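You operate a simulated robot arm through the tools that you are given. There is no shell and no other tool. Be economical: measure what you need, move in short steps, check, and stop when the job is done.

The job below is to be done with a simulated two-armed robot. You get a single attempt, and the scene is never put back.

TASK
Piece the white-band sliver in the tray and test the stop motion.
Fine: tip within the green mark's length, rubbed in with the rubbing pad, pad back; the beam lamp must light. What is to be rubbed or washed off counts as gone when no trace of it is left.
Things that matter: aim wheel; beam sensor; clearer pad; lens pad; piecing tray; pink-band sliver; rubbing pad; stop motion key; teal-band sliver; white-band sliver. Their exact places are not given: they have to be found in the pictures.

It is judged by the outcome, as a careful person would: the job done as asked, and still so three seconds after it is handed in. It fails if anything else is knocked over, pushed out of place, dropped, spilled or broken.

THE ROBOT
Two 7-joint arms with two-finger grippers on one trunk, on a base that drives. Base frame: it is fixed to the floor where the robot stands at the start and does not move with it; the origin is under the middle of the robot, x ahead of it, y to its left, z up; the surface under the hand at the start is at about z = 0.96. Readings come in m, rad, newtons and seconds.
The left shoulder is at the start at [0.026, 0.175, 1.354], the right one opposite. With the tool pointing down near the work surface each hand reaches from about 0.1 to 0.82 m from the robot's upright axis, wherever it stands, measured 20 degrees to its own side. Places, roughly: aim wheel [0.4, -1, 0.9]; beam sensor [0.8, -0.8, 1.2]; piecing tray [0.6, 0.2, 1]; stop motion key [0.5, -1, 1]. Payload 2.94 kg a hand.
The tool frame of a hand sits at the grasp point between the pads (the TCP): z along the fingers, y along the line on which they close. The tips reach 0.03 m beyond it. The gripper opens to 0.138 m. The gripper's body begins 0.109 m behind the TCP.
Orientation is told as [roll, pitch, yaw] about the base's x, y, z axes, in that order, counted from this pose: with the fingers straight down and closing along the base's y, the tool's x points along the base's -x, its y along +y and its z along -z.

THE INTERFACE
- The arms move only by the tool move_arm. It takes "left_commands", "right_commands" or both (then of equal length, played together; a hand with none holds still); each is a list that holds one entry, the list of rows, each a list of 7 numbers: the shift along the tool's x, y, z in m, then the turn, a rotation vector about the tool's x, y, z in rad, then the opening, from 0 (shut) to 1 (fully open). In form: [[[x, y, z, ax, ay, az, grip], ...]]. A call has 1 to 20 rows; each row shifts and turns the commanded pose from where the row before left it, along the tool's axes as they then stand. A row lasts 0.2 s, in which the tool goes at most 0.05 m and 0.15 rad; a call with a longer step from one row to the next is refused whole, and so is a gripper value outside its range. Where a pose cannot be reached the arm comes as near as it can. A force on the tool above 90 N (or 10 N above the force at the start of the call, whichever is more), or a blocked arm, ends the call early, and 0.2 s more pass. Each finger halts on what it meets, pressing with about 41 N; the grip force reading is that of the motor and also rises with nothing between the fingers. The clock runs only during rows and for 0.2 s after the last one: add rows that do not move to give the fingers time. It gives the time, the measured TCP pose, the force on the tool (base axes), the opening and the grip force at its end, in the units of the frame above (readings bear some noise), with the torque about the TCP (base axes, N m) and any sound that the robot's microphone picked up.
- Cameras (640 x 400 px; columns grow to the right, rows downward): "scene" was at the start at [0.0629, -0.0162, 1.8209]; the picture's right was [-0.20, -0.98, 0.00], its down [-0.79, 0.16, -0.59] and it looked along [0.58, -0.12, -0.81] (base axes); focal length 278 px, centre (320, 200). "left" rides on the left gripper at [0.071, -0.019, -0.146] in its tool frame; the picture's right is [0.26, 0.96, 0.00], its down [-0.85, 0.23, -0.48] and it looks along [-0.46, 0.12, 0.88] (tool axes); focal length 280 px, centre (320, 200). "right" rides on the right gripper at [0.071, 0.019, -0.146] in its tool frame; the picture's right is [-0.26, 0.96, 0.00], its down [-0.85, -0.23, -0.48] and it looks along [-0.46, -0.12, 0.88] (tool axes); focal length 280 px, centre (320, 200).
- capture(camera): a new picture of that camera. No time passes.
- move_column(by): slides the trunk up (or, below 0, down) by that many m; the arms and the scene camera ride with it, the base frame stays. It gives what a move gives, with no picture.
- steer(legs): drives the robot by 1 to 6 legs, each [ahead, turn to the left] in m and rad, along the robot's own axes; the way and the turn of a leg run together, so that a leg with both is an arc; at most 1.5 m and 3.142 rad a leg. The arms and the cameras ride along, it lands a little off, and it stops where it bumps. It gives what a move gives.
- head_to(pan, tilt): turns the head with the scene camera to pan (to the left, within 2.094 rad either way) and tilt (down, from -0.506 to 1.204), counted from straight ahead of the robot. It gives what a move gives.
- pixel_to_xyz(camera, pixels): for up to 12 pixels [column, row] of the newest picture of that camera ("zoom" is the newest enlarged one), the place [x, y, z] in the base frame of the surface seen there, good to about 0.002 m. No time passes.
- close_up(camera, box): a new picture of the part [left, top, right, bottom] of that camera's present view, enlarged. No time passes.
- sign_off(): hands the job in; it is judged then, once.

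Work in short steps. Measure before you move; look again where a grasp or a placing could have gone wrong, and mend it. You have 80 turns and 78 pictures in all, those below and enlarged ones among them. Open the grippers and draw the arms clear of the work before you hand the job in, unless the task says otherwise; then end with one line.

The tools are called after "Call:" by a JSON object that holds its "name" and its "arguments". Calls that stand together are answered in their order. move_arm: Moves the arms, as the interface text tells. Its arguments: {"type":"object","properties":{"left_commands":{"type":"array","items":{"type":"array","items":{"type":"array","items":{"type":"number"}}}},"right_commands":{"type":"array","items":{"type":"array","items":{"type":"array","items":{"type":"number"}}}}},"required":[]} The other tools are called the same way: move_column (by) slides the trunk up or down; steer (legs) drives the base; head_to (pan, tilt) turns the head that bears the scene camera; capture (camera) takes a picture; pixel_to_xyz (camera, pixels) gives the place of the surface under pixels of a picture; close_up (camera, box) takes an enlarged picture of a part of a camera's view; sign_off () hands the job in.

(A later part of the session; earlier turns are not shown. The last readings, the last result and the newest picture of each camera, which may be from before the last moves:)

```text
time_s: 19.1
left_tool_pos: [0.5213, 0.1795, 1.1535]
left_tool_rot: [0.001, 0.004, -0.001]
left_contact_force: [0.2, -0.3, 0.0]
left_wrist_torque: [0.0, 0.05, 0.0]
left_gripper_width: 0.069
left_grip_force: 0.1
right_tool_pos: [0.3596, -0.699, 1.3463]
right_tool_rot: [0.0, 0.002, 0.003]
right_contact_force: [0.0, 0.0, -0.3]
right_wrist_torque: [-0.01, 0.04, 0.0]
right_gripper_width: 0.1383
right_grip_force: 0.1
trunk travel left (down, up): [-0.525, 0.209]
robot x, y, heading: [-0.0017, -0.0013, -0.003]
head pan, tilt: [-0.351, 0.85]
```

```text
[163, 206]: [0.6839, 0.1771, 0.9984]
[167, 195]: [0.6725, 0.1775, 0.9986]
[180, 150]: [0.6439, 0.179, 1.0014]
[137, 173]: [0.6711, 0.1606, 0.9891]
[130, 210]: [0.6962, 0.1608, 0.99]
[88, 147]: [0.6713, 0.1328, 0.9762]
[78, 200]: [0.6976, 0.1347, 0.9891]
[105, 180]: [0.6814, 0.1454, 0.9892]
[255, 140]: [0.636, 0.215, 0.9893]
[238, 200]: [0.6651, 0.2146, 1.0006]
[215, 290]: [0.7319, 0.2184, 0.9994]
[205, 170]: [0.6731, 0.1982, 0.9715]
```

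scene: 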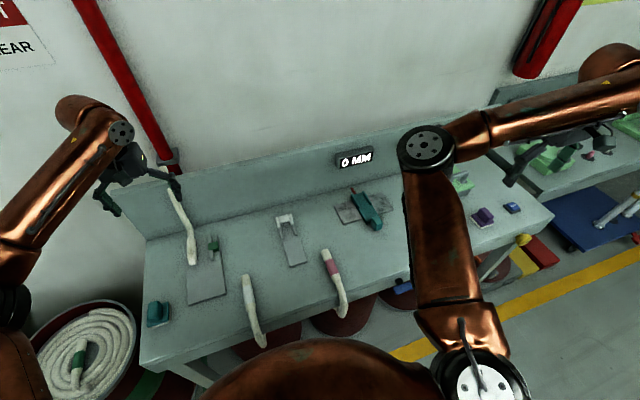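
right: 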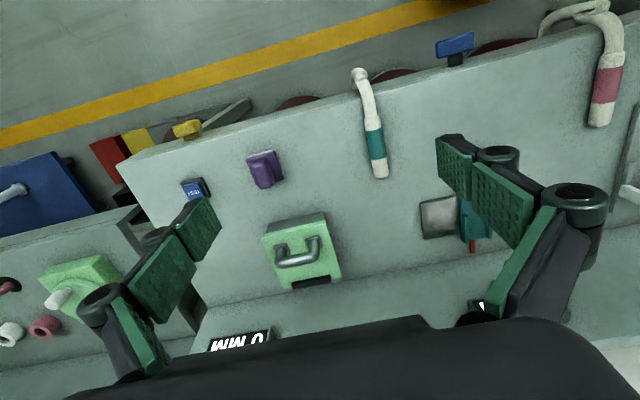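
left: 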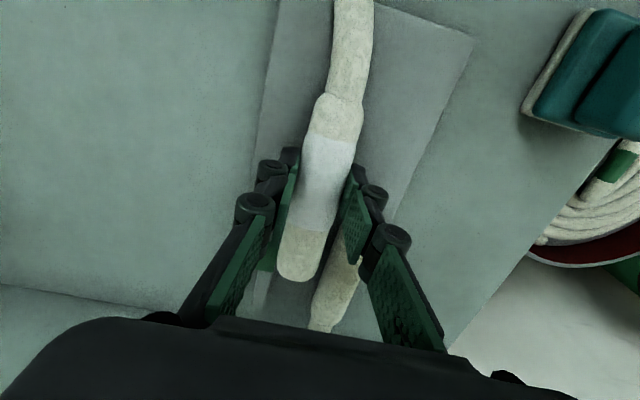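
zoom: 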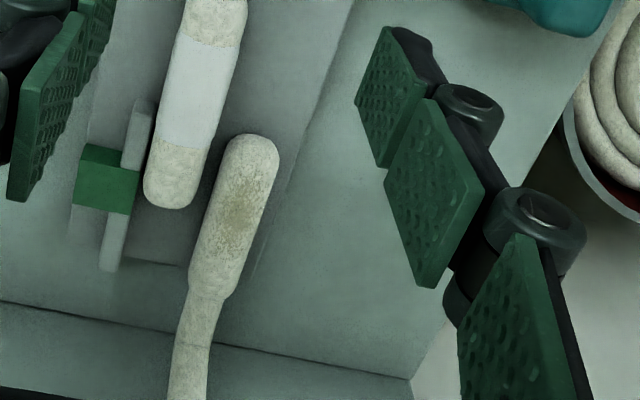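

Tip at x≈0.685, within the mark (0.668–0.698). Before using the teal pad I check the right side for the third pad: the blue piece at (455,48) in the right view and the purple pad.

Call:
{"name": "close_up", "arguments": {"camera": "right", "box": [420, 20, 520, 80]}}

Call:
{"name": "pixel_to_xyz", "arguments": {"camera": "zoom", "pixels": [[220, 170], [230, 260], [320, 300]]}}

Call:
{"name": "close_up", "arguments": {"camera": "right", "box": [140, 100, 360, 300]}}

Call:
{"name": "pixel_to_xyz", "arguments": {"camera": "zoom", "pixels": [[355, 195], [155, 178], [135, 58], [460, 300], [470, 370], [440, 260]]}}

```text
6.40 times, centred on (470, 50) of right
```

zoom: 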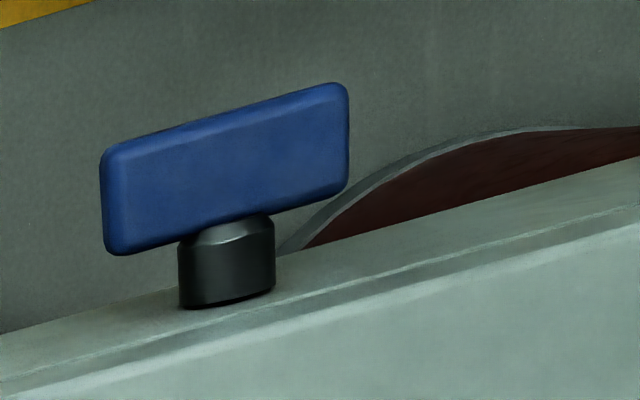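

```text
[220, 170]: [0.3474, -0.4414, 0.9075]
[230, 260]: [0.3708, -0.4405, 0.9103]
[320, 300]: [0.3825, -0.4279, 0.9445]
```

```text
2.00 times, centred on (250, 200) of right
```

zoom: 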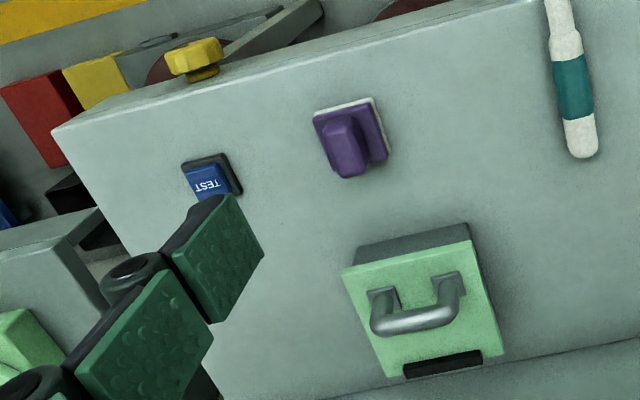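

```text
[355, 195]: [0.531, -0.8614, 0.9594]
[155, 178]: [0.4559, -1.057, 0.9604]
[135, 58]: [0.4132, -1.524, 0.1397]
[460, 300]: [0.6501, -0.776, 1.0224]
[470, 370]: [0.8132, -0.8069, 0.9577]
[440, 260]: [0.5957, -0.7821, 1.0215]
```

The teal pad next to the tray is the rubbing pad (purple one by the sensor is the lens pad). I look at its handle in the left view.

Call:
{"name": "close_up", "arguments": {"camera": "left", "box": [350, 80, 450, 200]}}

Call:
{"name": "pixel_to_xyz", "arguments": {"camera": "zoom", "pixels": [[400, 130], [500, 110], [420, 210], [350, 110], [340, 250], [470, 60], [290, 240], [560, 250], [510, 320], [390, 320], [300, 190], [500, 180]]}}

```text
3.33 times, centred on (400, 140) of left
```

zoom: 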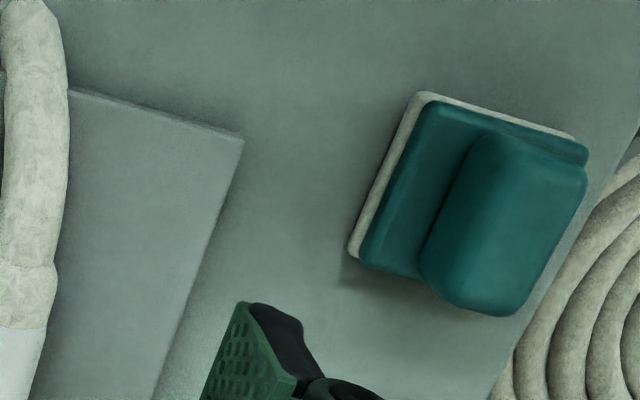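

```text
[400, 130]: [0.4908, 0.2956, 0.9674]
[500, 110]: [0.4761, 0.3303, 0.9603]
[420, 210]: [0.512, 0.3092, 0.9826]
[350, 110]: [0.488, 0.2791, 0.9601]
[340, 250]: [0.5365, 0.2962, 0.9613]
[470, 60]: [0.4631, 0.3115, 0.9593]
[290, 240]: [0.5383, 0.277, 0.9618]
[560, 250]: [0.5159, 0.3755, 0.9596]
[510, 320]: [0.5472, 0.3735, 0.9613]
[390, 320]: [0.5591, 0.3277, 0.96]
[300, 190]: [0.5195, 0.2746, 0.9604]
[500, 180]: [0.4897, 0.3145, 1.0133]
```

Call:
{"name": "pixel_to_xyz", "arguments": {"camera": "zoom", "pixels": [[510, 225], [460, 225], [478, 225], [570, 215], [555, 225], [500, 300], [475, 300], [520, 150], [545, 165], [365, 250], [425, 95], [580, 150]]}}

```text
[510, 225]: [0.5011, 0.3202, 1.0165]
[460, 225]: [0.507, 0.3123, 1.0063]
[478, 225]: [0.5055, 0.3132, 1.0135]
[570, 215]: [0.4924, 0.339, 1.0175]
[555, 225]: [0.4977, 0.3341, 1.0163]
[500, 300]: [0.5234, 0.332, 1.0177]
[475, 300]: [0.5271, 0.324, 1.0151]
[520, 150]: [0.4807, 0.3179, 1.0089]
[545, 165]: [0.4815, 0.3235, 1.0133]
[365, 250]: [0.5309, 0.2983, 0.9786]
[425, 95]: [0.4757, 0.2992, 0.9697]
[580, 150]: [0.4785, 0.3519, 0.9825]
```

Handle: centre (0.504, 0.326), 3 cm wide across y, top z 1.017. I go above it, descend to z 1.017, and grip.

Call:
{"name": "move_arm", "arguments": {"left_commands": [[[0.006, 0.048, 0, 0, 0, 0, 0.5], [0.006, 0.048, 0, 0, 0, 0, 0.5], [0.0055, 0.0485, 0, 0, 0, 0, 0.5], [0, 0, 0.045, 0, 0, 0, 0.5], [0, 0, 0.045, 0, 0, 0, 0.5], [0, 0, 0.03, 0, 0, 0, 0.5], [0, 0, 0.016, 0, 0, 0, 0.5], [0, 0, 0, 0, 0, 0, 0.5]]]}}

Call:
{"name": "capture", "arguments": {"camera": "left"}}

```text
time_s: 20.9
left_tool_pos: [0.5037, 0.3237, 1.0178]
left_tool_rot: [0.0, 0.0, 0.001]
left_contact_force: [-0.3, 0.3, -0.5]
left_wrist_torque: [0.03, -0.02, 0.03]
left_gripper_width: 0.069
left_grip_force: 0.0
right_tool_pos: [0.3587, -0.6974, 1.3459]
right_tool_rot: [0.0, 0.001, 0.003]
right_contact_force: [0.4, 0.3, -0.3]
right_wrist_torque: [0.01, 0.01, -0.01]
right_gripper_width: 0.138
right_grip_force: 0.0
trunk travel left (down, up): [-0.525, 0.209]
robot x, y, heading: [-0.0025, -0.0015, -0.003]
head pan, tilt: [-0.351, 0.85]
```

```text
38 pictures are left
```

left: 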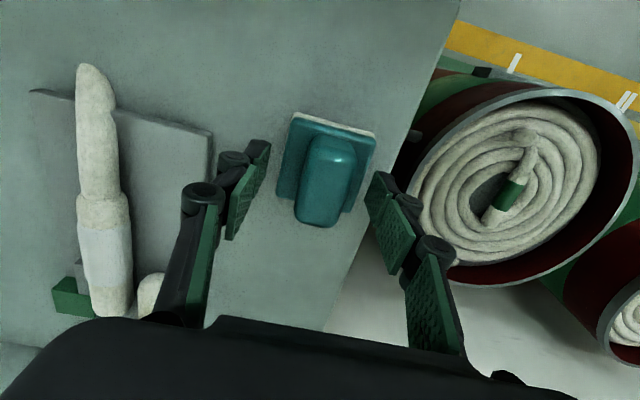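

The handle is between the fingers. Grip and lift 8 cm.

Call:
{"name": "move_arm", "arguments": {"left_commands": [[[0, 0.001, 0, 0, 0, 0, 0.1], [0, 0, 0, 0, 0, 0, 0.1], [0, 0, 0, 0, 0, 0, 0.1], [0, 0, 0, 0, 0, 0, 0.1], [0, 0, 0, 0, 0, 0, 0.1], [0, 0, -0.03, 0, 0, 0, 0.1], [0, 0, -0.04, 0, 0, 0, 0.1], [0, 0, -0.03, 0, 0, 0, 0.1], [0, 0, 0, 0, 0, 0, 0.1]]]}}

Call:
{"name": "capture", "arguments": {"camera": "left"}}

```text
time_s: 22.9
left_tool_pos: [0.5036, 0.3266, 1.1185]
left_tool_rot: [-0.002, 0.001, 0.001]
left_contact_force: [-0.1, 0.9, -1.0]
left_wrist_torque: [0.0, 0.01, -0.03]
left_gripper_width: 0.029
left_grip_force: 41.0
right_tool_pos: [0.359, -0.6981, 1.3474]
right_tool_rot: [0.0, -0.001, 0.002]
right_contact_force: [0.5, 0.0, 0.1]
right_wrist_torque: [0.01, 0.0, -0.02]
right_gripper_width: 0.1381
right_grip_force: 0.0
trunk travel left (down, up): [-0.525, 0.209]
robot x, y, heading: [-0.0018, 0.0015, 0.003]
head pan, tilt: [-0.351, 0.85]
```

```text
37 pictures are left
```

left: 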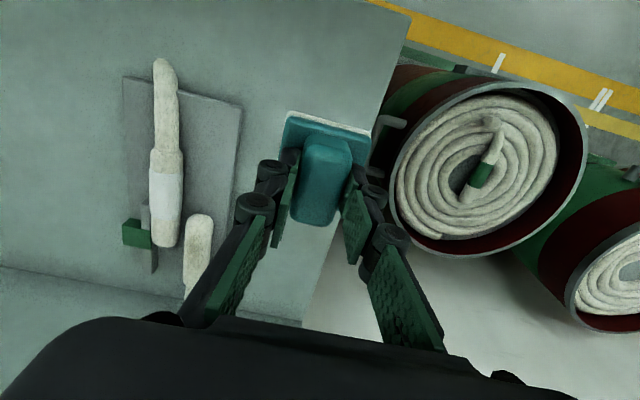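

Pad held. I carry it over the lap (x 0.672, y 0.197) and lower to just above the slivers.

Call:
{"name": "move_arm", "arguments": {"left_commands": [[[-0.0336, -0.026, 0, 0, 0, 0, 0.1], [-0.0336, -0.026, 0, 0, 0, 0, 0.1], [-0.0336, -0.026, 0, 0, 0, 0, 0.1], [-0.0336, -0.026, 0, 0, 0, 0, 0.1], [-0.0336, -0.026, 0, 0, 0, 0, 0.1], [0, 0, 0.03, 0, 0, 0, 0.1], [0, 0, 0.02, 0, 0, 0, 0.1], [0, 0, 0, 0, 0, 0, 0.1]]]}}

Call:
{"name": "move_arm", "arguments": {"left_commands": [[[0, 0, 0.004, 0, 0, 0, 0.1], [0, 0, 0.003, 0, 0, 0, 0.1], [0, 0, 0.002, 0, 0, 0, 0.1], [0, 0, 0, 0, 0, 0, 0.1]]]}}

```text
time_s: 24.7
left_tool_pos: [0.6719, 0.1942, 1.0673]
left_tool_rot: [0.002, 0.0, 0.001]
left_contact_force: [0.0, -0.5, -1.0]
left_wrist_torque: [0.01, 0.03, 0.0]
left_gripper_width: 0.0291
left_grip_force: 41.0
right_tool_pos: [0.3596, -0.6981, 1.347]
right_tool_rot: [0.0, 0.0, 0.003]
right_contact_force: [-0.4, -0.8, 0.1]
right_wrist_torque: [0.02, -0.02, -0.01]
right_gripper_width: 0.1379
right_grip_force: 0.1
trunk travel left (down, up): [-0.525, 0.209]
robot x, y, heading: [0.0023, 0.0026, -0.007]
head pan, tilt: [-0.351, 0.85]
```

```text
time_s: 25.7
left_tool_pos: [0.6726, 0.1952, 1.059]
left_tool_rot: [-0.001, 0.0, -0.001]
left_contact_force: [-0.4, 0.0, -1.5]
left_wrist_torque: [-0.01, 0.03, 0.01]
left_gripper_width: 0.029
left_grip_force: 41.2
right_tool_pos: [0.358, -0.6986, 1.3467]
right_tool_rot: [0.001, 0.002, 0.0]
right_contact_force: [-0.2, 1.0, -0.3]
right_wrist_torque: [0.02, -0.02, 0.04]
right_gripper_width: 0.1382
right_grip_force: 0.1
trunk travel left (down, up): [-0.525, 0.209]
robot x, y, heading: [0.0039, 0.0014, -0.001]
head pan, tilt: [-0.351, 0.85]
```

No contact yet at z 1.059; I creep further by 1 mm steps.

Call:
{"name": "move_arm", "arguments": {"left_commands": [[[0, 0, 0.0015, 0, 0, 0, 0.1], [0, 0, 0.0015, 0, 0, 0, 0.1], [0, 0, 0, 0, 0, 0, 0.1]]]}}

```text
time_s: 26.5
left_tool_pos: [0.6713, 0.1945, 1.0582]
left_tool_rot: [0.0, -0.004, 0.002]
left_contact_force: [0.2, 2.4, 14.7]
left_wrist_torque: [0.29, 0.38, -0.08]
left_gripper_width: 0.0295
left_grip_force: 41.1
right_tool_pos: [0.3578, -0.6977, 1.3476]
right_tool_rot: [0.001, 0.002, 0.002]
right_contact_force: [0.5, 0.5, -0.7]
right_wrist_torque: [0.0, -0.02, 0.0]
right_gripper_width: 0.1378
right_grip_force: 0.1
trunk travel left (down, up): [-0.525, 0.209]
robot x, y, heading: [-0.0009, -0.0036, 0.0]
head pan, tilt: [-0.351, 0.85]
```

Contact at 14.7 N. I ease to a lighter press and do a couple of short strokes along the slivers, then look.

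Call:
{"name": "move_arm", "arguments": {"left_commands": [[[0.01, 0, -0.0005, 0, 0, 0, 0.1], [-0.01, 0, 0, 0, 0, 0, 0.1], [-0.012, 0, 0, 0, 0, 0, 0.1], [0.012, 0, 0, 0, 0, 0, 0.1], [0.01, 0, 0, 0, 0, 0, 0.1], [-0.01, 0, 0, 0, 0, 0, 0.1], [-0.012, 0, 0, 0, 0, 0, 0.1], [0.012, 0, 0, 0, 0, 0, 0.1]]]}}

Call:
{"name": "capture", "arguments": {"camera": "left"}}

```text
time_s: 28.3
left_tool_pos: [0.6728, 0.1934, 1.0585]
left_tool_rot: [0.001, -0.006, 0.001]
left_contact_force: [10.0, 0.0, 21.6]
left_wrist_torque: [0.08, -0.04, -0.08]
left_gripper_width: 0.0287
left_grip_force: 41.2
right_tool_pos: [0.3576, -0.7, 1.346]
right_tool_rot: [0.001, 0.0, 0.0]
right_contact_force: [-0.5, -0.2, 0.2]
right_wrist_torque: [0.03, -0.01, 0.04]
right_gripper_width: 0.1379
right_grip_force: 0.0
trunk travel left (down, up): [-0.525, 0.209]
robot x, y, heading: [0.001, 0.0012, -0.002]
head pan, tilt: [-0.351, 0.85]
```

```text
36 pictures are left
```

left: 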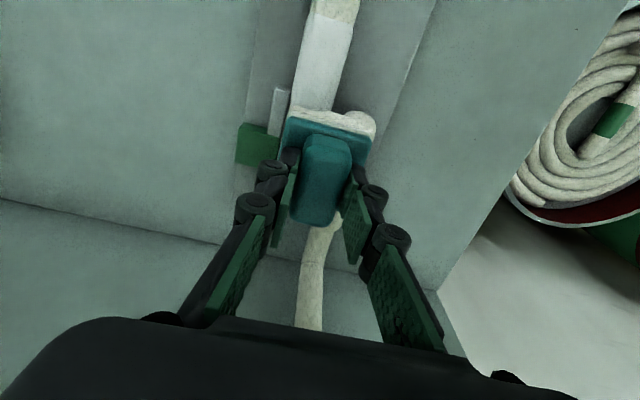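

I lift and shift the pad aside to inspect tip position and the brown patch.

Call:
{"name": "move_arm", "arguments": {"left_commands": [[[0, 0, -0.03, 0, 0, 0, 0.1], [0, 0.02, -0.04, 0, 0, 0, 0.1], [0.03, 0.035, 0, 0, 0, 0, 0.1], [0.03, 0.035, 0, 0, 0, 0, 0.1], [0, 0, 0, 0, 0, 0, 0.1]]]}}

Call:
{"name": "close_up", "arguments": {"camera": "left", "box": [130, 130, 330, 330]}}

```text
time_s: 29.5
left_tool_pos: [0.6111, 0.2849, 1.1277]
left_tool_rot: [0.003, 0.003, 0.0]
left_contact_force: [0.8, 0.1, -1.1]
left_wrist_torque: [0.02, 0.02, 0.0]
left_gripper_width: 0.029
left_grip_force: 40.7
right_tool_pos: [0.3594, -0.6986, 1.3462]
right_tool_rot: [0.001, 0.001, 0.002]
right_contact_force: [-0.3, 0.1, -1.0]
right_wrist_torque: [0.02, 0.02, -0.01]
right_gripper_width: 0.1378
right_grip_force: 0.1
trunk travel left (down, up): [-0.525, 0.209]
robot x, y, heading: [0.0, 0.0028, -0.004]
head pan, tilt: [-0.351, 0.85]
```

```text
2.00 times, centred on (230, 230) of left
```

zoom: 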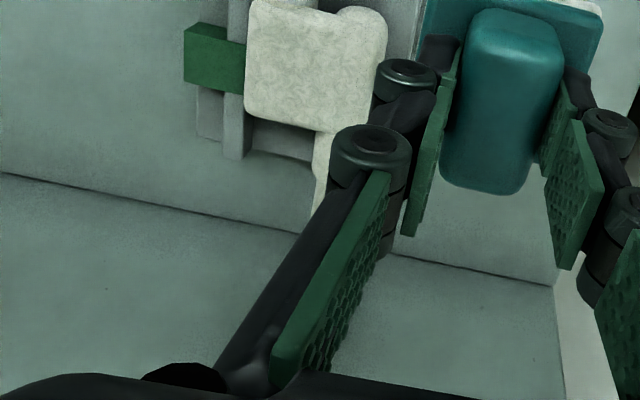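

The lap has become one felted, clean white joint. I return the pad to its place (0.504, 0.326) and lower it.

Call:
{"name": "move_arm", "arguments": {"left_commands": [[[0.0357, 0.0137, 0, 0, 0, 0, 0.1], [0.0357, 0.0137, 0, 0, 0, 0, 0.1], [0.0357, 0.0137, 0, 0, 0, 0, 0.1], [0, 0, 0.04, 0, 0, 0, 0.1], [0, 0, 0.04, 0, 0, 0, 0.1], [0, 0, 0.02, 0, 0, 0, 0.1], [0, 0, 0.0085, 0, 0, 0, 0.1], [0, 0, 0, 0, 0, 0, 0.1]]]}}

Call:
{"name": "capture", "arguments": {"camera": "left"}}

```text
time_s: 31.3
left_tool_pos: [0.5048, 0.326, 1.0182]
left_tool_rot: [0.0, -0.001, -0.001]
left_contact_force: [0.3, -0.8, 2.9]
left_wrist_torque: [-0.1, -0.05, 0.01]
left_gripper_width: 0.0293
left_grip_force: 41.1
right_tool_pos: [0.3592, -0.6984, 1.3476]
right_tool_rot: [0.001, 0.0, 0.001]
right_contact_force: [1.2, -0.2, -0.3]
right_wrist_torque: [0.02, -0.01, 0.0]
right_gripper_width: 0.1379
right_grip_force: 0.1
trunk travel left (down, up): [-0.525, 0.209]
robot x, y, heading: [-0.0007, -0.0016, 0.002]
head pan, tilt: [-0.351, 0.85]
```

```text
34 pictures are left
```

left: 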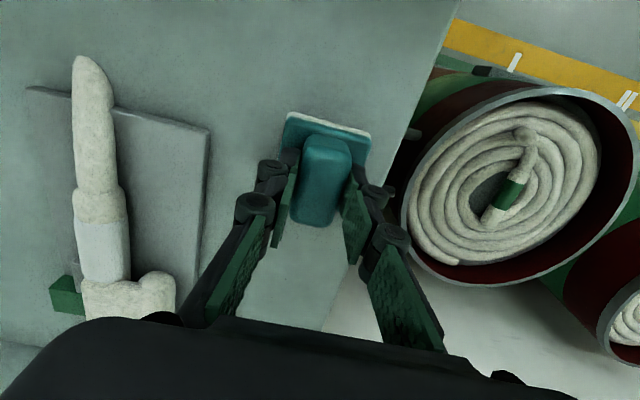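

Pad rests on the bench (2.9 N). I release, rise, and retreat toward above the tray's left side for an inspection view.

Call:
{"name": "move_arm", "arguments": {"left_commands": [[[0, 0, 0, 0, 0, 0, 0.4], [0, 0, 0, 0, 0, 0, 0.5], [0, 0, 0, 0, 0, 0, 0.5], [0, 0, -0.03, 0, 0, 0, 0.5], [0, 0, -0.04, 0, 0, 0, 0.5], [0, 0, -0.05, 0, 0, 0, 0.5], [0.02, -0.03, -0.02, 0, 0, 0, 0.5], [0.02, -0.04, -0.02, 0, 0, 0, 0.5], [0.02, -0.04, -0.02, 0, 0, 0, 0.5], [0, 0, 0, 0, 0, 0, 0.5]]]}}

Call:
{"name": "capture", "arguments": {"camera": "left"}}

Call:
{"name": "head_to", "arguments": {"pan": -0.9, "tilt": 0.6}}

Call:
{"name": "capture", "arguments": {"camera": "scene"}}

```text
time_s: 33.5
left_tool_pos: [0.4449, 0.2174, 1.1986]
left_tool_rot: [0.0, -0.001, 0.001]
left_contact_force: [0.3, -0.3, 0.2]
left_wrist_torque: [0.0, 0.02, -0.01]
left_gripper_width: 0.0692
left_grip_force: 0.1
right_tool_pos: [0.3589, -0.6966, 1.3462]
right_tool_rot: [0.0, -0.001, 0.003]
right_contact_force: [-0.1, 0.2, 0.7]
right_wrist_torque: [-0.03, 0.02, 0.0]
right_gripper_width: 0.1381
right_grip_force: 0.1
trunk travel left (down, up): [-0.525, 0.209]
robot x, y, heading: [-0.0003, 0.0027, -0.004]
head pan, tilt: [-0.351, 0.85]
```

```text
33 pictures are left
```

left: 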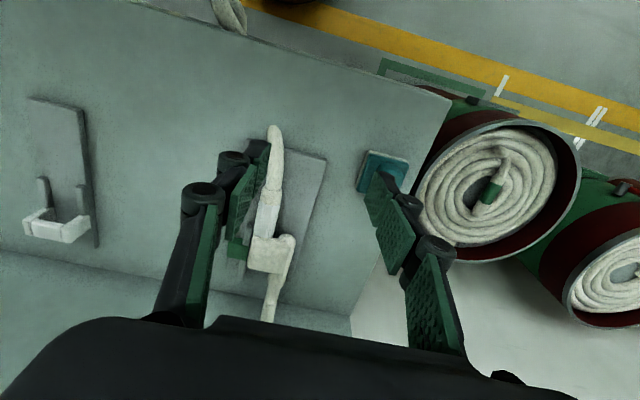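

```text
time_s: 34.5
left_tool_pos: [0.4441, 0.2168, 1.1978]
left_tool_rot: [0.0, 0.0, -0.002]
left_contact_force: [0.2, -0.1, -0.3]
left_wrist_torque: [0.02, -0.04, 0.02]
left_gripper_width: 0.069
left_grip_force: 0.0
right_tool_pos: [0.3582, -0.6978, 1.3479]
right_tool_rot: [0.0, -0.001, 0.002]
right_contact_force: [0.0, 0.3, 0.3]
right_wrist_torque: [-0.04, -0.01, 0.0]
right_gripper_width: 0.1379
right_grip_force: 0.0
trunk travel left (down, up): [-0.525, 0.209]
robot x, y, heading: [0.0017, -0.0019, 0.003]
head pan, tilt: [-0.901, 0.6]
```

```text
32 pictures are left
```

scene: 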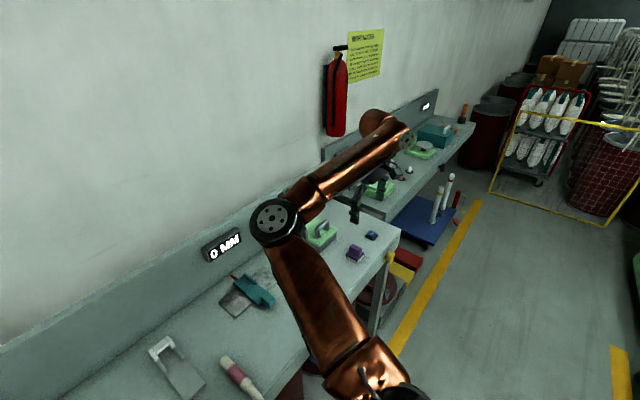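

The joint looks sound; the pad is back. Next I tuck both arms close for driving to the right side.

Call:
{"name": "move_arm", "arguments": {"left_commands": [[[0, 0, -0.04, 0, 0, 0, 0.5], [0, 0, -0.04, 0, 0, 0, 0.5], [0, 0, -0.04, 0, 0, 0, 0.5], [0.03, 0.01, -0.02, 0, 0, 0, 0.5], [0.03, 0.01, 0, 0, 0, 0, 0.5], [0.03, 0.01, 0, 0, 0, 0, 0.5], [0, 0, 0, 0, 0, 0, 0.5]]], "right_commands": [[[0, 0.047, 0, 0, 0, 0, 1], [0, 0.047, 0, 0, 0, 0, 1], [0, 0.047, 0, 0, 0, 0, 1], [0, 0.047, 0, 0, 0, 0, 0.6], [0, 0.047, 0, 0, 0, 0, 0.3], [0, 0.047, 0, 0, 0, 0, 0], [0, 0.04, 0, 0, 0, 0, 0]]]}}

Call:
{"name": "steer", "arguments": {"legs": [[-0.2, 0], [0, -1.571], [0.65, 0]]}}

```text
time_s: 36.1
left_tool_pos: [0.3543, 0.249, 1.3366]
left_tool_rot: [-0.001, -0.001, 0.001]
left_contact_force: [0.2, 0.6, -0.1]
left_wrist_torque: [-0.09, 0.04, 0.03]
left_gripper_width: 0.069
left_grip_force: 0.1
right_tool_pos: [0.3579, -0.3712, 1.3486]
right_tool_rot: [-0.001, -0.001, 0.003]
right_contact_force: [0.0, -0.4, -0.1]
right_wrist_torque: [-0.05, 0.01, -0.01]
right_gripper_width: 0.0534
right_grip_force: 1.2
trunk travel left (down, up): [-0.525, 0.209]
robot x, y, heading: [-0.0009, 0.0011, 0.002]
head pan, tilt: [-0.901, 0.6]
```

```text
time_s: 44.8
left_tool_pos: [0.0376, -1.0087, 1.3375]
left_tool_rot: [-0.002, 0.001, -1.58]
left_contact_force: [0.5, -0.2, 0.1]
left_wrist_torque: [-0.01, 0.04, -0.01]
left_gripper_width: 0.069
left_grip_force: 0.0
right_tool_pos: [-0.5839, -1.0065, 1.3473]
right_tool_rot: [0.001, 0.001, -1.578]
right_contact_force: [0.0, 0.5, -0.4]
right_wrist_torque: [0.02, -0.01, -0.01]
right_gripper_width: 0.0001
right_grip_force: 28.4
trunk travel left (down, up): [-0.525, 0.209]
robot x, y, heading: [-0.2053, -0.6536, -1.573]
head pan, tilt: [-0.901, 0.6]
```

Now at (-0.21,-0.65). I turn back to face the bench and come forward, with the head toward the right-end area.

Call:
{"name": "steer", "arguments": {"legs": [[0, 1.573], [0.2, 0]]}}

Call:
{"name": "head_to", "arguments": {"pan": -0.2, "tilt": 0.75}}

Call:
{"name": "capture", "arguments": {"camera": "scene"}}

```text
time_s: 50.2
left_tool_pos: [0.3512, -0.4116, 1.3372]
left_tool_rot: [-0.001, 0.0, -0.012]
left_contact_force: [-0.3, -0.1, 0.4]
left_wrist_torque: [0.0, 0.07, -0.01]
left_gripper_width: 0.0691
left_grip_force: 0.1
right_tool_pos: [0.3492, -1.0333, 1.3473]
right_tool_rot: [-0.002, 0.001, -0.01]
right_contact_force: [0.8, -0.5, 0.2]
right_wrist_torque: [-0.01, 0.01, -0.02]
right_gripper_width: 0.0
right_grip_force: 28.3
trunk travel left (down, up): [-0.525, 0.209]
robot x, y, heading: [-0.0074, -0.6522, -0.012]
head pan, tilt: [-0.901, 0.6]
```

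```text
time_s: 51.2
left_tool_pos: [0.3513, -0.4124, 1.3361]
left_tool_rot: [-0.001, 0.001, -0.011]
left_contact_force: [0.3, -0.1, 0.2]
left_wrist_torque: [0.03, 0.03, -0.02]
left_gripper_width: 0.0689
left_grip_force: 0.1
right_tool_pos: [0.3494, -1.0324, 1.3467]
right_tool_rot: [0.002, 0.0, -0.009]
right_contact_force: [0.1, 1.2, 0.4]
right_wrist_torque: [-0.02, 0.02, 0.04]
right_gripper_width: 0.0
right_grip_force: 28.3
trunk travel left (down, up): [-0.525, 0.209]
robot x, y, heading: [-0.0095, -0.6533, -0.009]
head pan, tilt: [-0.201, 0.75]
```

```text
31 pictures are left
```

scene: 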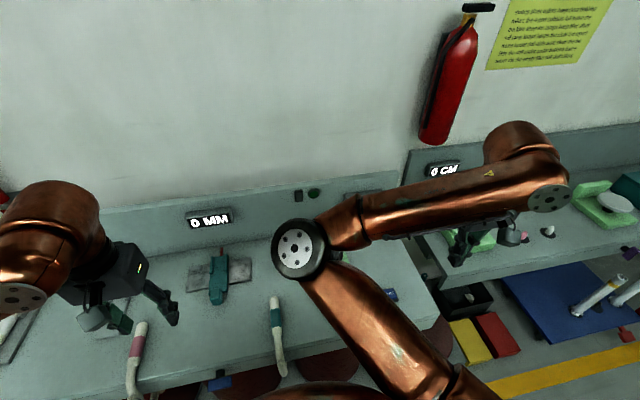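

Sensor at (298,195), lamp (314,194). I zoom in on them and measure.

Call:
{"name": "close_up", "arguments": {"camera": "scene", "box": [280, 180, 330, 212]}}

Call:
{"name": "pixel_to_xyz", "arguments": {"camera": "zoom", "pixels": [[230, 200], [430, 170], [330, 200], [230, 100]]}}

Call:
{"name": "capture", "arguments": {"camera": "right"}}

Call:
{"name": "pixel_to_xyz", "arguments": {"camera": "right", "pixels": [[320, 200]]}}

```text
12.50 times, centred on (305, 196) of scene
```

zoom: 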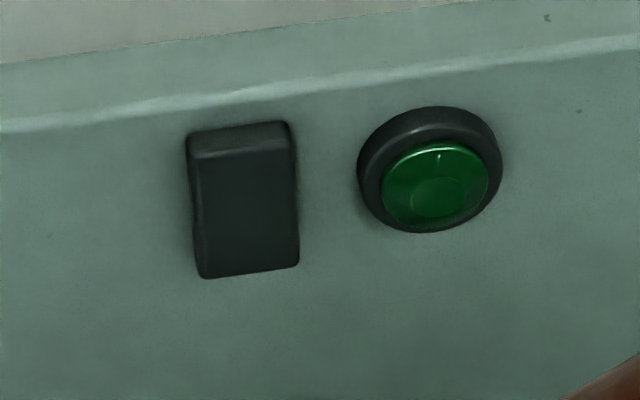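

```text
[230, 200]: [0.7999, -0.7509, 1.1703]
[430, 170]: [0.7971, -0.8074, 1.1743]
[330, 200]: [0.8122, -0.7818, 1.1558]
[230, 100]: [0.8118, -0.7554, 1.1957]
```

```text
29 pictures are left
```

right: 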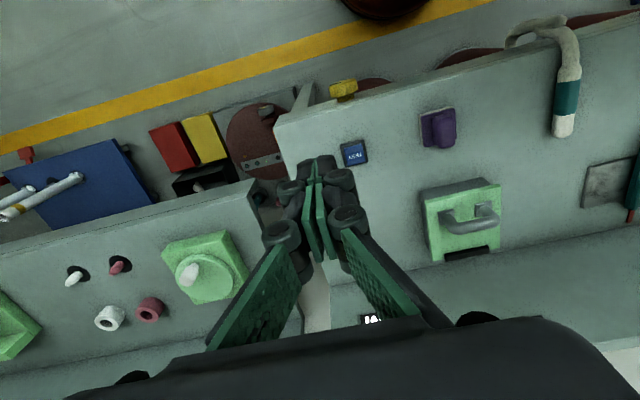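

```text
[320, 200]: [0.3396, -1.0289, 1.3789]
```

The sensor face shows no visible dirt. I locate the TEST key (354,153) and aim wheel (343,90) precisely.

Call:
{"name": "pixel_to_xyz", "arguments": {"camera": "right", "pixels": [[354, 153], [348, 148], [360, 158], [343, 90], [335, 85], [352, 90], [440, 125], [465, 245], [480, 215], [467, 255], [450, 205], [472, 184]]}}

Call:
{"name": "close_up", "arguments": {"camera": "right", "box": [320, 60, 520, 280]}}

```text
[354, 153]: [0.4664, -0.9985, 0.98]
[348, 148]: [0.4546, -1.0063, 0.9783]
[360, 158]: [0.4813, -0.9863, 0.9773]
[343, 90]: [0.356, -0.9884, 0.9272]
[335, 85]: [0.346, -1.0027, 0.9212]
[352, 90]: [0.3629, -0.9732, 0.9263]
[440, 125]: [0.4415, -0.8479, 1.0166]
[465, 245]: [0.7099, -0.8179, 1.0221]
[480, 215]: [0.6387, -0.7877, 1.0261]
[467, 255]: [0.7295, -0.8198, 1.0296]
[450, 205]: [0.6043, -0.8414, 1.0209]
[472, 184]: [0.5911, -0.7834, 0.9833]
```

```text
1.82 times, centred on (420, 170) of right
```

zoom: 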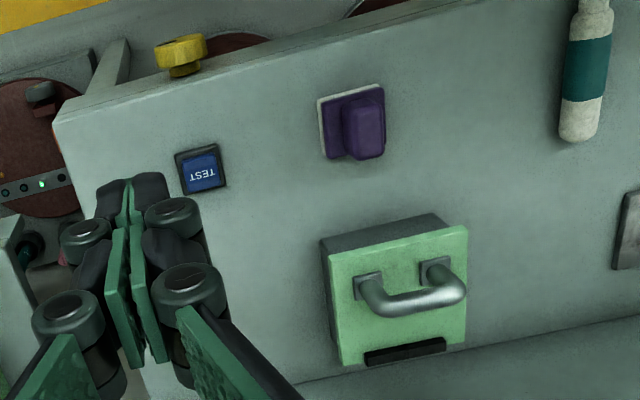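

TEST key centre (0.467,-0.998), top z 0.980. I bring the closed right fingers over it to z≈1.03.

Call:
{"name": "move_arm", "arguments": {"right_commands": [[[-0.0294, 0.009, 0.03, 0, 0, 0, 0], [-0.0294, 0.009, 0.03, 0, 0, 0, 0], [-0.0294, 0.009, 0.03, 0, 0, 0, 0], [-0.0294, 0.009, 0.03, 0, 0, 0, 0], [0, 0, 0.045, 0, 0, 0, 0], [0, 0, 0.045, 0, 0, 0, 0], [0, 0, 0.045, 0, 0, 0, 0], [0, 0, 0.045, 0, 0, 0, 0], [0, 0, 0.017, 0, 0, 0, 0], [0, 0, 0, 0, 0, 0, 0]]]}}

Call:
{"name": "capture", "arguments": {"camera": "right"}}

```text
time_s: 53.4
left_tool_pos: [0.3516, -0.411, 1.3375]
left_tool_rot: [0.001, -0.001, -0.01]
left_contact_force: [-0.2, -0.2, 0.4]
left_wrist_torque: [0.0, -0.01, 0.01]
left_gripper_width: 0.0689
left_grip_force: 0.1
right_tool_pos: [0.4776, -1.0176, 1.0341]
right_tool_rot: [0.002, -0.001, -0.009]
right_contact_force: [-0.7, 0.3, 0.8]
right_wrist_torque: [-0.01, -0.02, 0.03]
right_gripper_width: 0.0001
right_grip_force: 28.6
right hand out of reach, approached as far as the arm can: row 6, 7, 8
trunk travel left (down, up): [-0.525, 0.209]
robot x, y, heading: [-0.0066, -0.6556, -0.01]
head pan, tilt: [-0.201, 0.75]
```

```text
27 pictures are left
```

right: 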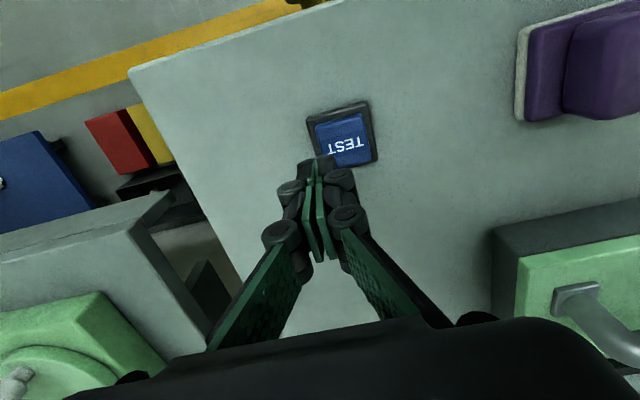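

I'm 1 cm ahead and 2 cm right; I correct that and then press gently.

Call:
{"name": "move_arm", "arguments": {"right_commands": [[[0.0105, 0.02, 0, 0, 0, 0, 0], [0, 0, 0, 0, 0, 0, 0], [0, 0, 0.015, 0, 0, 0, 0], [0, 0, 0, 0, 0, 0, 0]]]}}

Call:
{"name": "move_arm", "arguments": {"right_commands": [[[0, 0, 0.006, 0, 0, 0, 0], [0, 0, 0.004, 0, 0, 0, 0], [0, 0, 0.003, 0, 0, 0, 0], [0, 0, 0, 0, 0, 0, 0]]]}}

Call:
{"name": "close_up", "arguments": {"camera": "scene", "box": [270, 170, 350, 222]}}

```text
time_s: 54.4
left_tool_pos: [0.3507, -0.4118, 1.3382]
left_tool_rot: [-0.001, 0.001, -0.009]
left_contact_force: [-0.4, 0.4, -0.1]
left_wrist_torque: [-0.02, 0.0, -0.03]
left_gripper_width: 0.0689
left_grip_force: 0.0
right_tool_pos: [0.4767, -1.0154, 1.0184]
right_tool_rot: [-0.001, 0.001, -0.009]
right_contact_force: [0.4, -0.7, -0.2]
right_wrist_torque: [-0.03, 0.0, 0.0]
right_gripper_width: 0.0
right_grip_force: 28.3
right hand out of reach, approached as far as the arm can: row 1
trunk travel left (down, up): [-0.525, 0.209]
robot x, y, heading: [-0.009, -0.6538, -0.01]
head pan, tilt: [-0.201, 0.75]
```

```text
time_s: 55.4
left_tool_pos: [0.3517, -0.4112, 1.3369]
left_tool_rot: [0.001, 0.001, -0.01]
left_contact_force: [-1.1, -0.4, -0.3]
left_wrist_torque: [0.03, -0.02, 0.05]
left_gripper_width: 0.0687
left_grip_force: 0.0
right_tool_pos: [0.4768, -1.0193, 1.0075]
right_tool_rot: [-0.003, -0.004, -0.011]
right_contact_force: [-0.4, -0.4, -0.8]
right_wrist_torque: [0.02, -0.01, -0.02]
right_gripper_width: 0.0002
right_grip_force: 28.2
trunk travel left (down, up): [-0.525, 0.209]
robot x, y, heading: [-0.0043, -0.6554, -0.011]
head pan, tilt: [-0.201, 0.75]
```

```text
7.69 times, centred on (310, 196) of scene
```

zoom: 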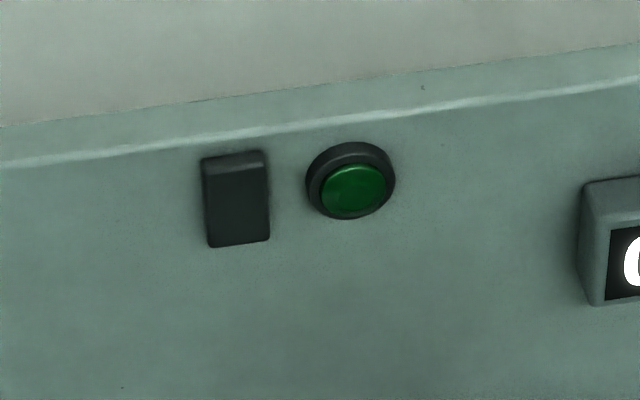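

The hand reached z 1.0075 off to the side of the key and the arm reports a stuck configuration. I rise, move inward at height, then come down again.

Call:
{"name": "move_arm", "arguments": {"right_commands": [[[0, 0, -0.04, 0, 0, 0, 0], [0, 0, -0.045, 0, 0, 0, 0], [0, 0, -0.045, 0, 0, 0, 0], [0, 0, -0.045, 0, 0, 0, 0], [0, 0.03, 0, 0, 0, 0, 0], [0, 0.03, 0, 0, 0, 0, 0], [0, 0, 0, 0, 0, 0, 0]]]}}

```text
time_s: 57.0
left_tool_pos: [0.351, -0.4105, 1.3369]
left_tool_rot: [0.002, 0.0, -0.009]
left_contact_force: [-0.5, 0.1, 0.0]
left_wrist_torque: [-0.03, 0.02, 0.0]
left_gripper_width: 0.0691
left_grip_force: 0.1
right_tool_pos: [0.4759, -0.9932, 1.1837]
right_tool_rot: [0.0, -0.002, -0.008]
right_contact_force: [0.8, -0.6, -0.1]
right_wrist_torque: [-0.03, -0.01, 0.01]
right_gripper_width: 0.0003
right_grip_force: 28.7
right hand out of reach, approached as far as the arm can: row 5, 6
trunk travel left (down, up): [-0.525, 0.209]
robot x, y, heading: [-0.0037, -0.6546, -0.01]
head pan, tilt: [-0.201, 0.75]
```

Inward motion is limited low down. I raise, extend forward to re-form the arm's posture, and come back to the key from there.

Call:
{"name": "move_arm", "arguments": {"right_commands": [[[0, 0, -0.045, 0, 0, 0, 0], [0, 0, -0.045, 0, 0, 0, 0], [0, 0, -0.045, 0, 0, 0, 0], [-0.03, 0.03, 0, 0, 0, 0, 0], [-0.03, 0.03, 0, 0, 0, 0, 0], [-0.03, 0.03, 0, 0, 0, 0, 0], [-0.03, 0.03, 0, 0, 0, 0, 0], [0, 0, 0.045, 0, 0, 0, 0], [0, 0, 0.045, 0, 0, 0, 0], [0, 0, 0.045, 0, 0, 0, 0], [0, 0, 0.045, 0, 0, 0, 0], [0, 0, 0, 0, 0, 0, 0]]]}}

```text
time_s: 59.6
left_tool_pos: [0.35, -0.4115, 1.3382]
left_tool_rot: [-0.002, 0.001, -0.01]
left_contact_force: [-0.2, -0.4, 0.0]
left_wrist_torque: [0.02, -0.02, 0.0]
left_gripper_width: 0.0692
left_grip_force: 0.0
right_tool_pos: [0.598, -0.8867, 1.1416]
right_tool_rot: [0.0, -0.001, -0.01]
right_contact_force: [-0.2, -0.4, -0.3]
right_wrist_torque: [0.06, -0.05, 0.04]
right_gripper_width: 0.0
right_grip_force: 28.5
right hand out of reach, approached as far as the arm can: row 9
trunk travel left (down, up): [-0.525, 0.209]
robot x, y, heading: [-0.0048, -0.6558, -0.014]
head pan, tilt: [-0.201, 0.75]
```

Now at (0.598,-0.887,1.142). I move back over the key, then lower.

Call:
{"name": "move_arm", "arguments": {"right_commands": [[[0.026, -0.022, 0.01, 0, 0, 0, 0], [0.026, -0.022, 0.01, 0, 0, 0, 0], [0.026, -0.022, 0.02, 0, 0, 0, 0], [0.026, -0.022, 0.03, 0, 0, 0, 0], [0.026, -0.022, 0.03, 0, 0, 0, 0], [0, 0, 0, 0, 0, 0, 0]]]}}

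```text
time_s: 61.0
left_tool_pos: [0.3505, -0.4101, 1.3379]
left_tool_rot: [0.0, 0.0, -0.01]
left_contact_force: [-0.5, 0.0, 0.0]
left_wrist_torque: [-0.02, 0.01, -0.02]
left_gripper_width: 0.069
left_grip_force: 0.1
right_tool_pos: [0.4671, -0.9943, 1.0423]
right_tool_rot: [-0.002, -0.001, -0.01]
right_contact_force: [0.6, 0.5, 0.1]
right_wrist_torque: [-0.01, 0.02, -0.03]
right_gripper_width: 0.0
right_grip_force: 28.4
trunk travel left (down, up): [-0.525, 0.209]
robot x, y, heading: [-0.006, -0.6548, -0.013]
head pan, tilt: [-0.201, 0.75]
```

Right over the key. I lower and press.

Call:
{"name": "move_arm", "arguments": {"right_commands": [[[0, -0.003, 0.015, 0, 0, 0, 0], [0, 0, 0.012, 0, 0, 0, 0], [0, 0, 0.006, 0, 0, 0, 0], [0, 0, 0.004, 0, 0, 0, 0], [0, 0, 0, 0, 0, 0, 0], [0, 0, 0, 0, 0, 0, 0]]]}}

Call:
{"name": "close_up", "arguments": {"camera": "scene", "box": [180, 150, 420, 300]}}

```text
time_s: 62.4
left_tool_pos: [0.3517, -0.4107, 1.3365]
left_tool_rot: [0.001, 0.001, -0.011]
left_contact_force: [0.5, 0.1, 0.2]
left_wrist_torque: [-0.02, 0.03, 0.0]
left_gripper_width: 0.0691
left_grip_force: 0.1
right_tool_pos: [0.4656, -0.997, 1.005]
right_tool_rot: [0.001, 0.001, -0.009]
right_contact_force: [0.7, 0.5, -0.2]
right_wrist_torque: [0.04, 0.01, 0.01]
right_gripper_width: 0.006
right_grip_force: 28.4
trunk travel left (down, up): [-0.525, 0.209]
robot x, y, heading: [-0.0049, -0.6532, -0.01]
head pan, tilt: [-0.201, 0.75]
```

```text
2.67 times, centred on (300, 225) of scene
```

zoom: 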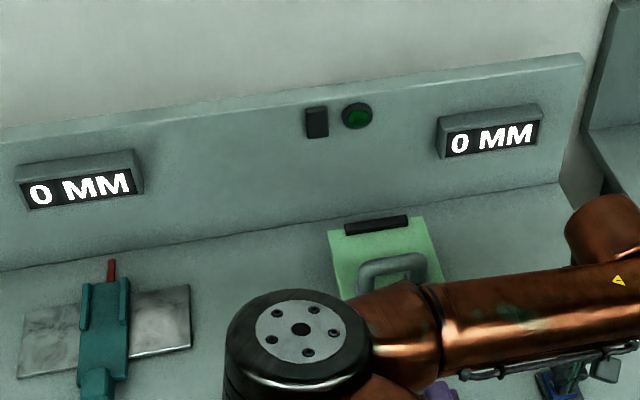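

No force and the lamp is dark; finger width shows 6 mm. I look at the fingertips at the key.

Call:
{"name": "close_up", "arguments": {"camera": "right", "box": [220, 100, 420, 280]}}

```text
2.22 times, centred on (320, 190) of right
```

zoom: 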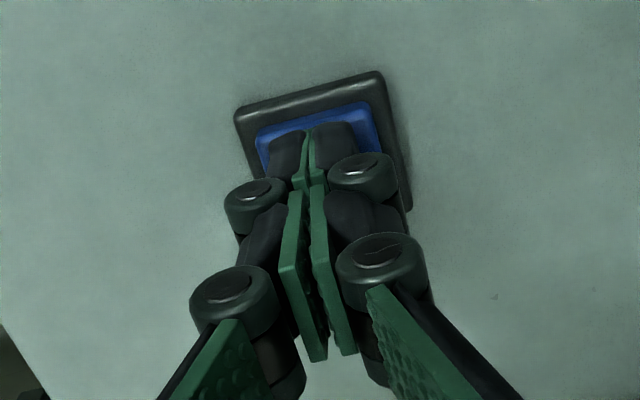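

The tips are on the key; it seems pushed slightly. I press a few mm further and watch force and lamp.

Call:
{"name": "move_arm", "arguments": {"right_commands": [[[0, 0, 0.003, 0, 0, 0, 0], [0, 0, 0.002, 0, 0, 0, 0], [0, 0, 0, 0, 0, 0, 0], [0, 0, 0, 0, 0, 0, 0]]]}}

Call:
{"name": "close_up", "arguments": {"camera": "scene", "box": [260, 165, 420, 265]}}

```text
time_s: 63.4
left_tool_pos: [0.3515, -0.4117, 1.3381]
left_tool_rot: [0.001, -0.001, -0.011]
left_contact_force: [-0.2, 0.0, 0.3]
left_wrist_torque: [0.0, -0.02, 0.02]
left_gripper_width: 0.069
left_grip_force: 0.0
right_tool_pos: [0.4669, -0.9975, 1.0006]
right_tool_rot: [-0.001, -0.002, -0.008]
right_contact_force: [1.4, -1.5, 9.1]
right_wrist_torque: [-0.07, -0.04, 0.02]
right_gripper_width: 0.0061
right_grip_force: 28.2
trunk travel left (down, up): [-0.525, 0.209]
robot x, y, heading: [-0.0058, -0.6543, -0.011]
head pan, tilt: [-0.201, 0.75]
heard: click
```

```text
4.00 times, centred on (340, 215) of scene
```

zoom: 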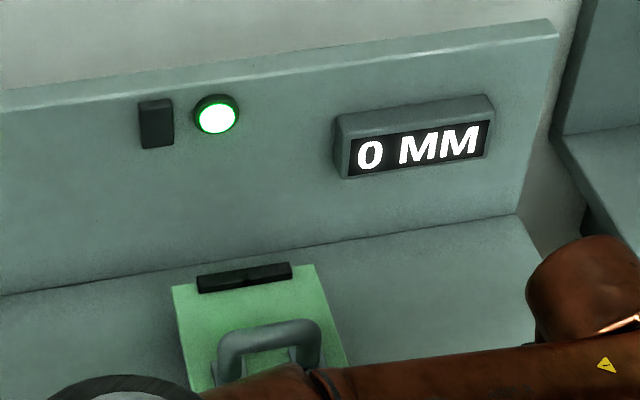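

A click, and the lamp is lit. I release the key, raise the hand, and check the lamp holds.

Call:
{"name": "move_arm", "arguments": {"right_commands": [[[0, 0, -0.02, 0, 0, 0, 0], [0, 0, -0.04, 0, 0, 0, 0], [0, 0, -0.045, 0, 0, 0, 0], [0, 0, -0.045, 0, 0, 0, 0.2], [0, 0, -0.045, 0, 0, 0, 0.5], [0, 0, -0.045, 0, 0, 0, 0.5], [0, 0, 0, 0, 0, 0, 0.5]]]}}

Call:
{"name": "close_up", "arguments": {"camera": "scene", "box": [260, 165, 420, 265]}}

Call:
{"name": "close_up", "arguments": {"camera": "right", "box": [200, 40, 560, 280]}}

```text
time_s: 65.0
left_tool_pos: [0.3511, -0.4108, 1.3362]
left_tool_rot: [0.002, -0.002, -0.011]
left_contact_force: [0.4, 0.2, -0.1]
left_wrist_torque: [0.01, -0.01, -0.01]
left_gripper_width: 0.0691
left_grip_force: 0.0
right_tool_pos: [0.4673, -0.9981, 1.2387]
right_tool_rot: [0.001, 0.002, -0.009]
right_contact_force: [0.5, -0.4, 0.3]
right_wrist_torque: [-0.01, 0.0, 0.04]
right_gripper_width: 0.0691
right_grip_force: 0.1
trunk travel left (down, up): [-0.525, 0.209]
robot x, y, heading: [-0.0067, -0.6527, -0.011]
head pan, tilt: [-0.201, 0.75]
```

```text
4.00 times, centred on (340, 215) of scene
```

zoom: 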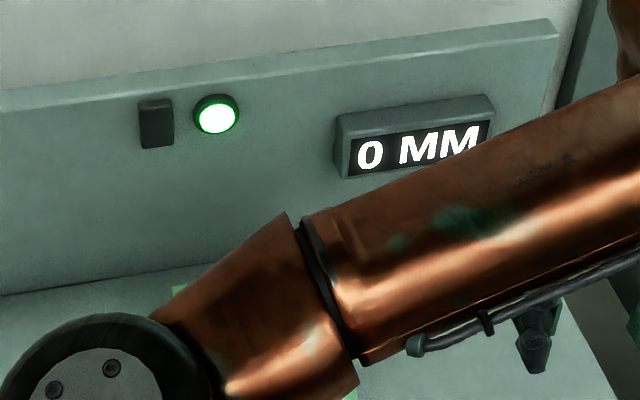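

```text
1.67 times, centred on (380, 160) of right
```

zoom: 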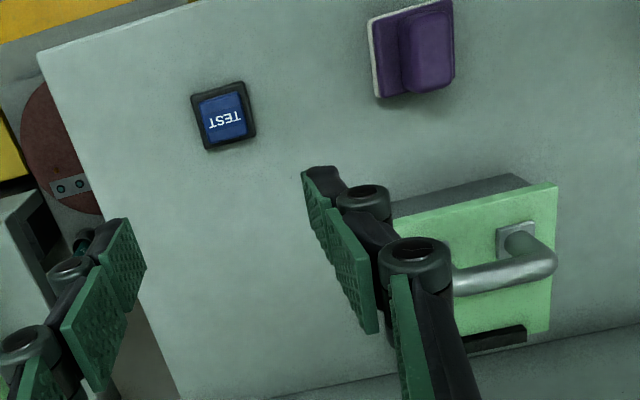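

The lamp stays lit. I check the tray and joint from here, and then the lamp once more.

Call:
{"name": "head_to", "arguments": {"pan": 0.85, "tilt": 0.65}}

Call:
{"name": "capture", "arguments": {"camera": "scene"}}

```text
time_s: 66.3
left_tool_pos: [0.3511, -0.4105, 1.3367]
left_tool_rot: [0.001, -0.001, -0.013]
left_contact_force: [-1.0, 0.0, 0.2]
left_wrist_torque: [0.0, -0.02, -0.01]
left_gripper_width: 0.0692
left_grip_force: 0.2
right_tool_pos: [0.4658, -0.9996, 1.239]
right_tool_rot: [0.0, -0.001, -0.008]
right_contact_force: [-0.7, 0.5, 0.2]
right_wrist_torque: [-0.03, 0.03, 0.02]
right_gripper_width: 0.0693
right_grip_force: 0.0
trunk travel left (down, up): [-0.525, 0.209]
robot x, y, heading: [-0.0077, -0.649, -0.009]
head pan, tilt: [0.85, 0.649]
```

```text
20 pictures are left
```

scene: 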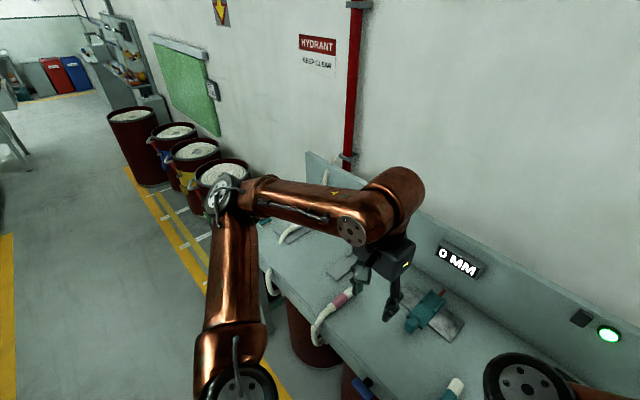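

The left arm hides the tray; lamp (609,334) still lit. I shift the left hand inward for a view.

Call:
{"name": "move_arm", "arguments": {"left_commands": [[[0.01, -0.045, -0.01, 0, 0, 0, 0.5], [0.01, -0.045, -0.01, 0, 0, 0, 0.5], [0.01, -0.045, 0, 0, 0, 0, 0.5], [0.01, -0.045, 0, 0, 0, 0, 0.5], [0, 0, 0, 0, 0, 0, 0.5]]]}}

Call:
{"name": "capture", "arguments": {"camera": "scene"}}

```text
time_s: 67.5
left_tool_pos: [0.3098, -0.5861, 1.358]
left_tool_rot: [0.011, -0.001, -0.011]
left_contact_force: [-13.6, 60.0, 10.4]
left_wrist_torque: [-3.93, -0.74, -0.31]
left_gripper_width: 0.0347
left_grip_force: 0.0
right_tool_pos: [0.466, -0.9984, 1.2399]
right_tool_rot: [-0.002, 0.001, -0.014]
right_contact_force: [-0.5, -0.6, 0.5]
right_wrist_torque: [-0.05, 0.01, 0.03]
right_gripper_width: 0.0692
right_grip_force: 0.1
trunk travel left (down, up): [-0.525, 0.209]
robot x, y, heading: [-0.0044, -0.6531, -0.012]
head pan, tilt: [0.85, 0.649]
```

```text
19 pictures are left
```

scene: 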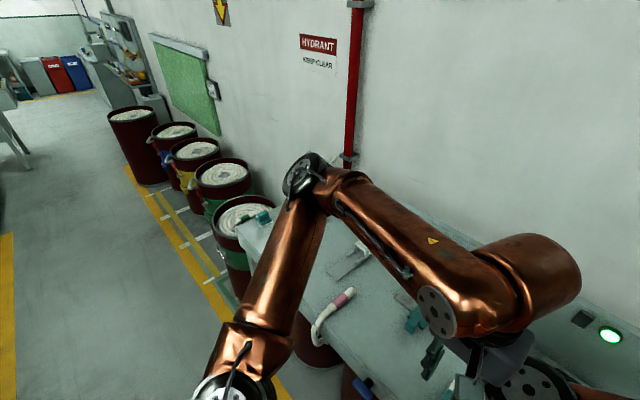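

The left hand brushed the right arm; I move it back out and then higher.

Call:
{"name": "move_arm", "arguments": {"left_commands": [[[0, 0.04, 0, 0, 0, 0, 0.5], [0, 0.045, 0, 0, 0, 0, 0.5], [0, 0.045, 0, 0, 0, 0, 0.5], [0, 0.045, 0, 0, 0, 0, 0.5], [0, 0.045, 0, 0, 0, 0, 0.5], [0, 0.045, 0, 0, 0, 0, 0.5], [0, 0.045, 0, 0, 0, 0, 0.5], [0, 0, 0, 0, 0, 0, 0.5]]]}}

Call:
{"name": "capture", "arguments": {"camera": "scene"}}

Call:
{"name": "capture", "arguments": {"camera": "left"}}

```text
time_s: 69.3
left_tool_pos: [0.3136, -0.2821, 1.3564]
left_tool_rot: [-0.001, 0.001, -0.01]
left_contact_force: [0.2, 0.1, -0.1]
left_wrist_torque: [0.04, 0.02, 0.0]
left_gripper_width: 0.0693
left_grip_force: 0.0
right_tool_pos: [0.4673, -0.9999, 1.2391]
right_tool_rot: [0.0, 0.001, -0.01]
right_contact_force: [0.8, 0.1, 0.1]
right_wrist_torque: [0.03, 0.0, -0.03]
right_gripper_width: 0.0689
right_grip_force: 0.0
trunk travel left (down, up): [-0.525, 0.209]
robot x, y, heading: [-0.0059, -0.6564, -0.007]
head pan, tilt: [0.85, 0.649]
```

```text
18 pictures are left
```

scene: 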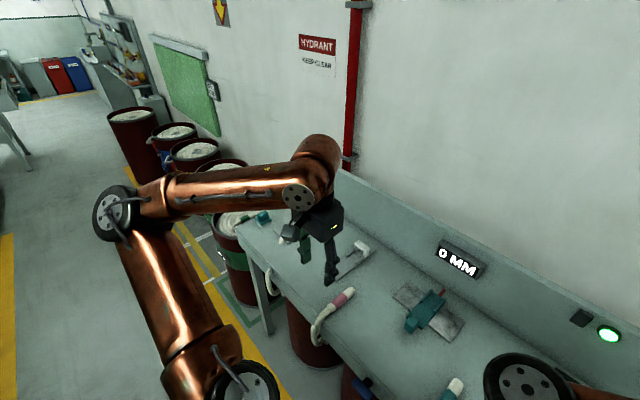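

```text
17 pictures are left
```

left: 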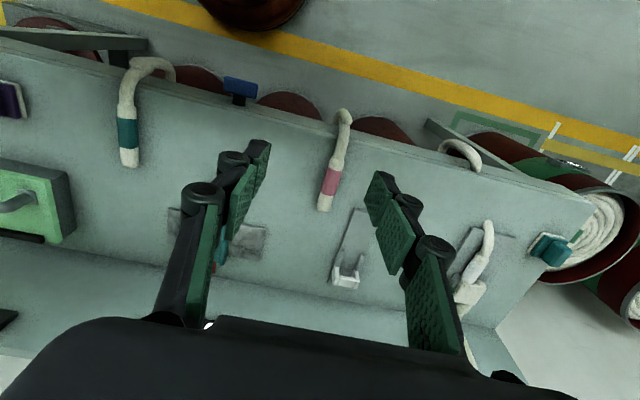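

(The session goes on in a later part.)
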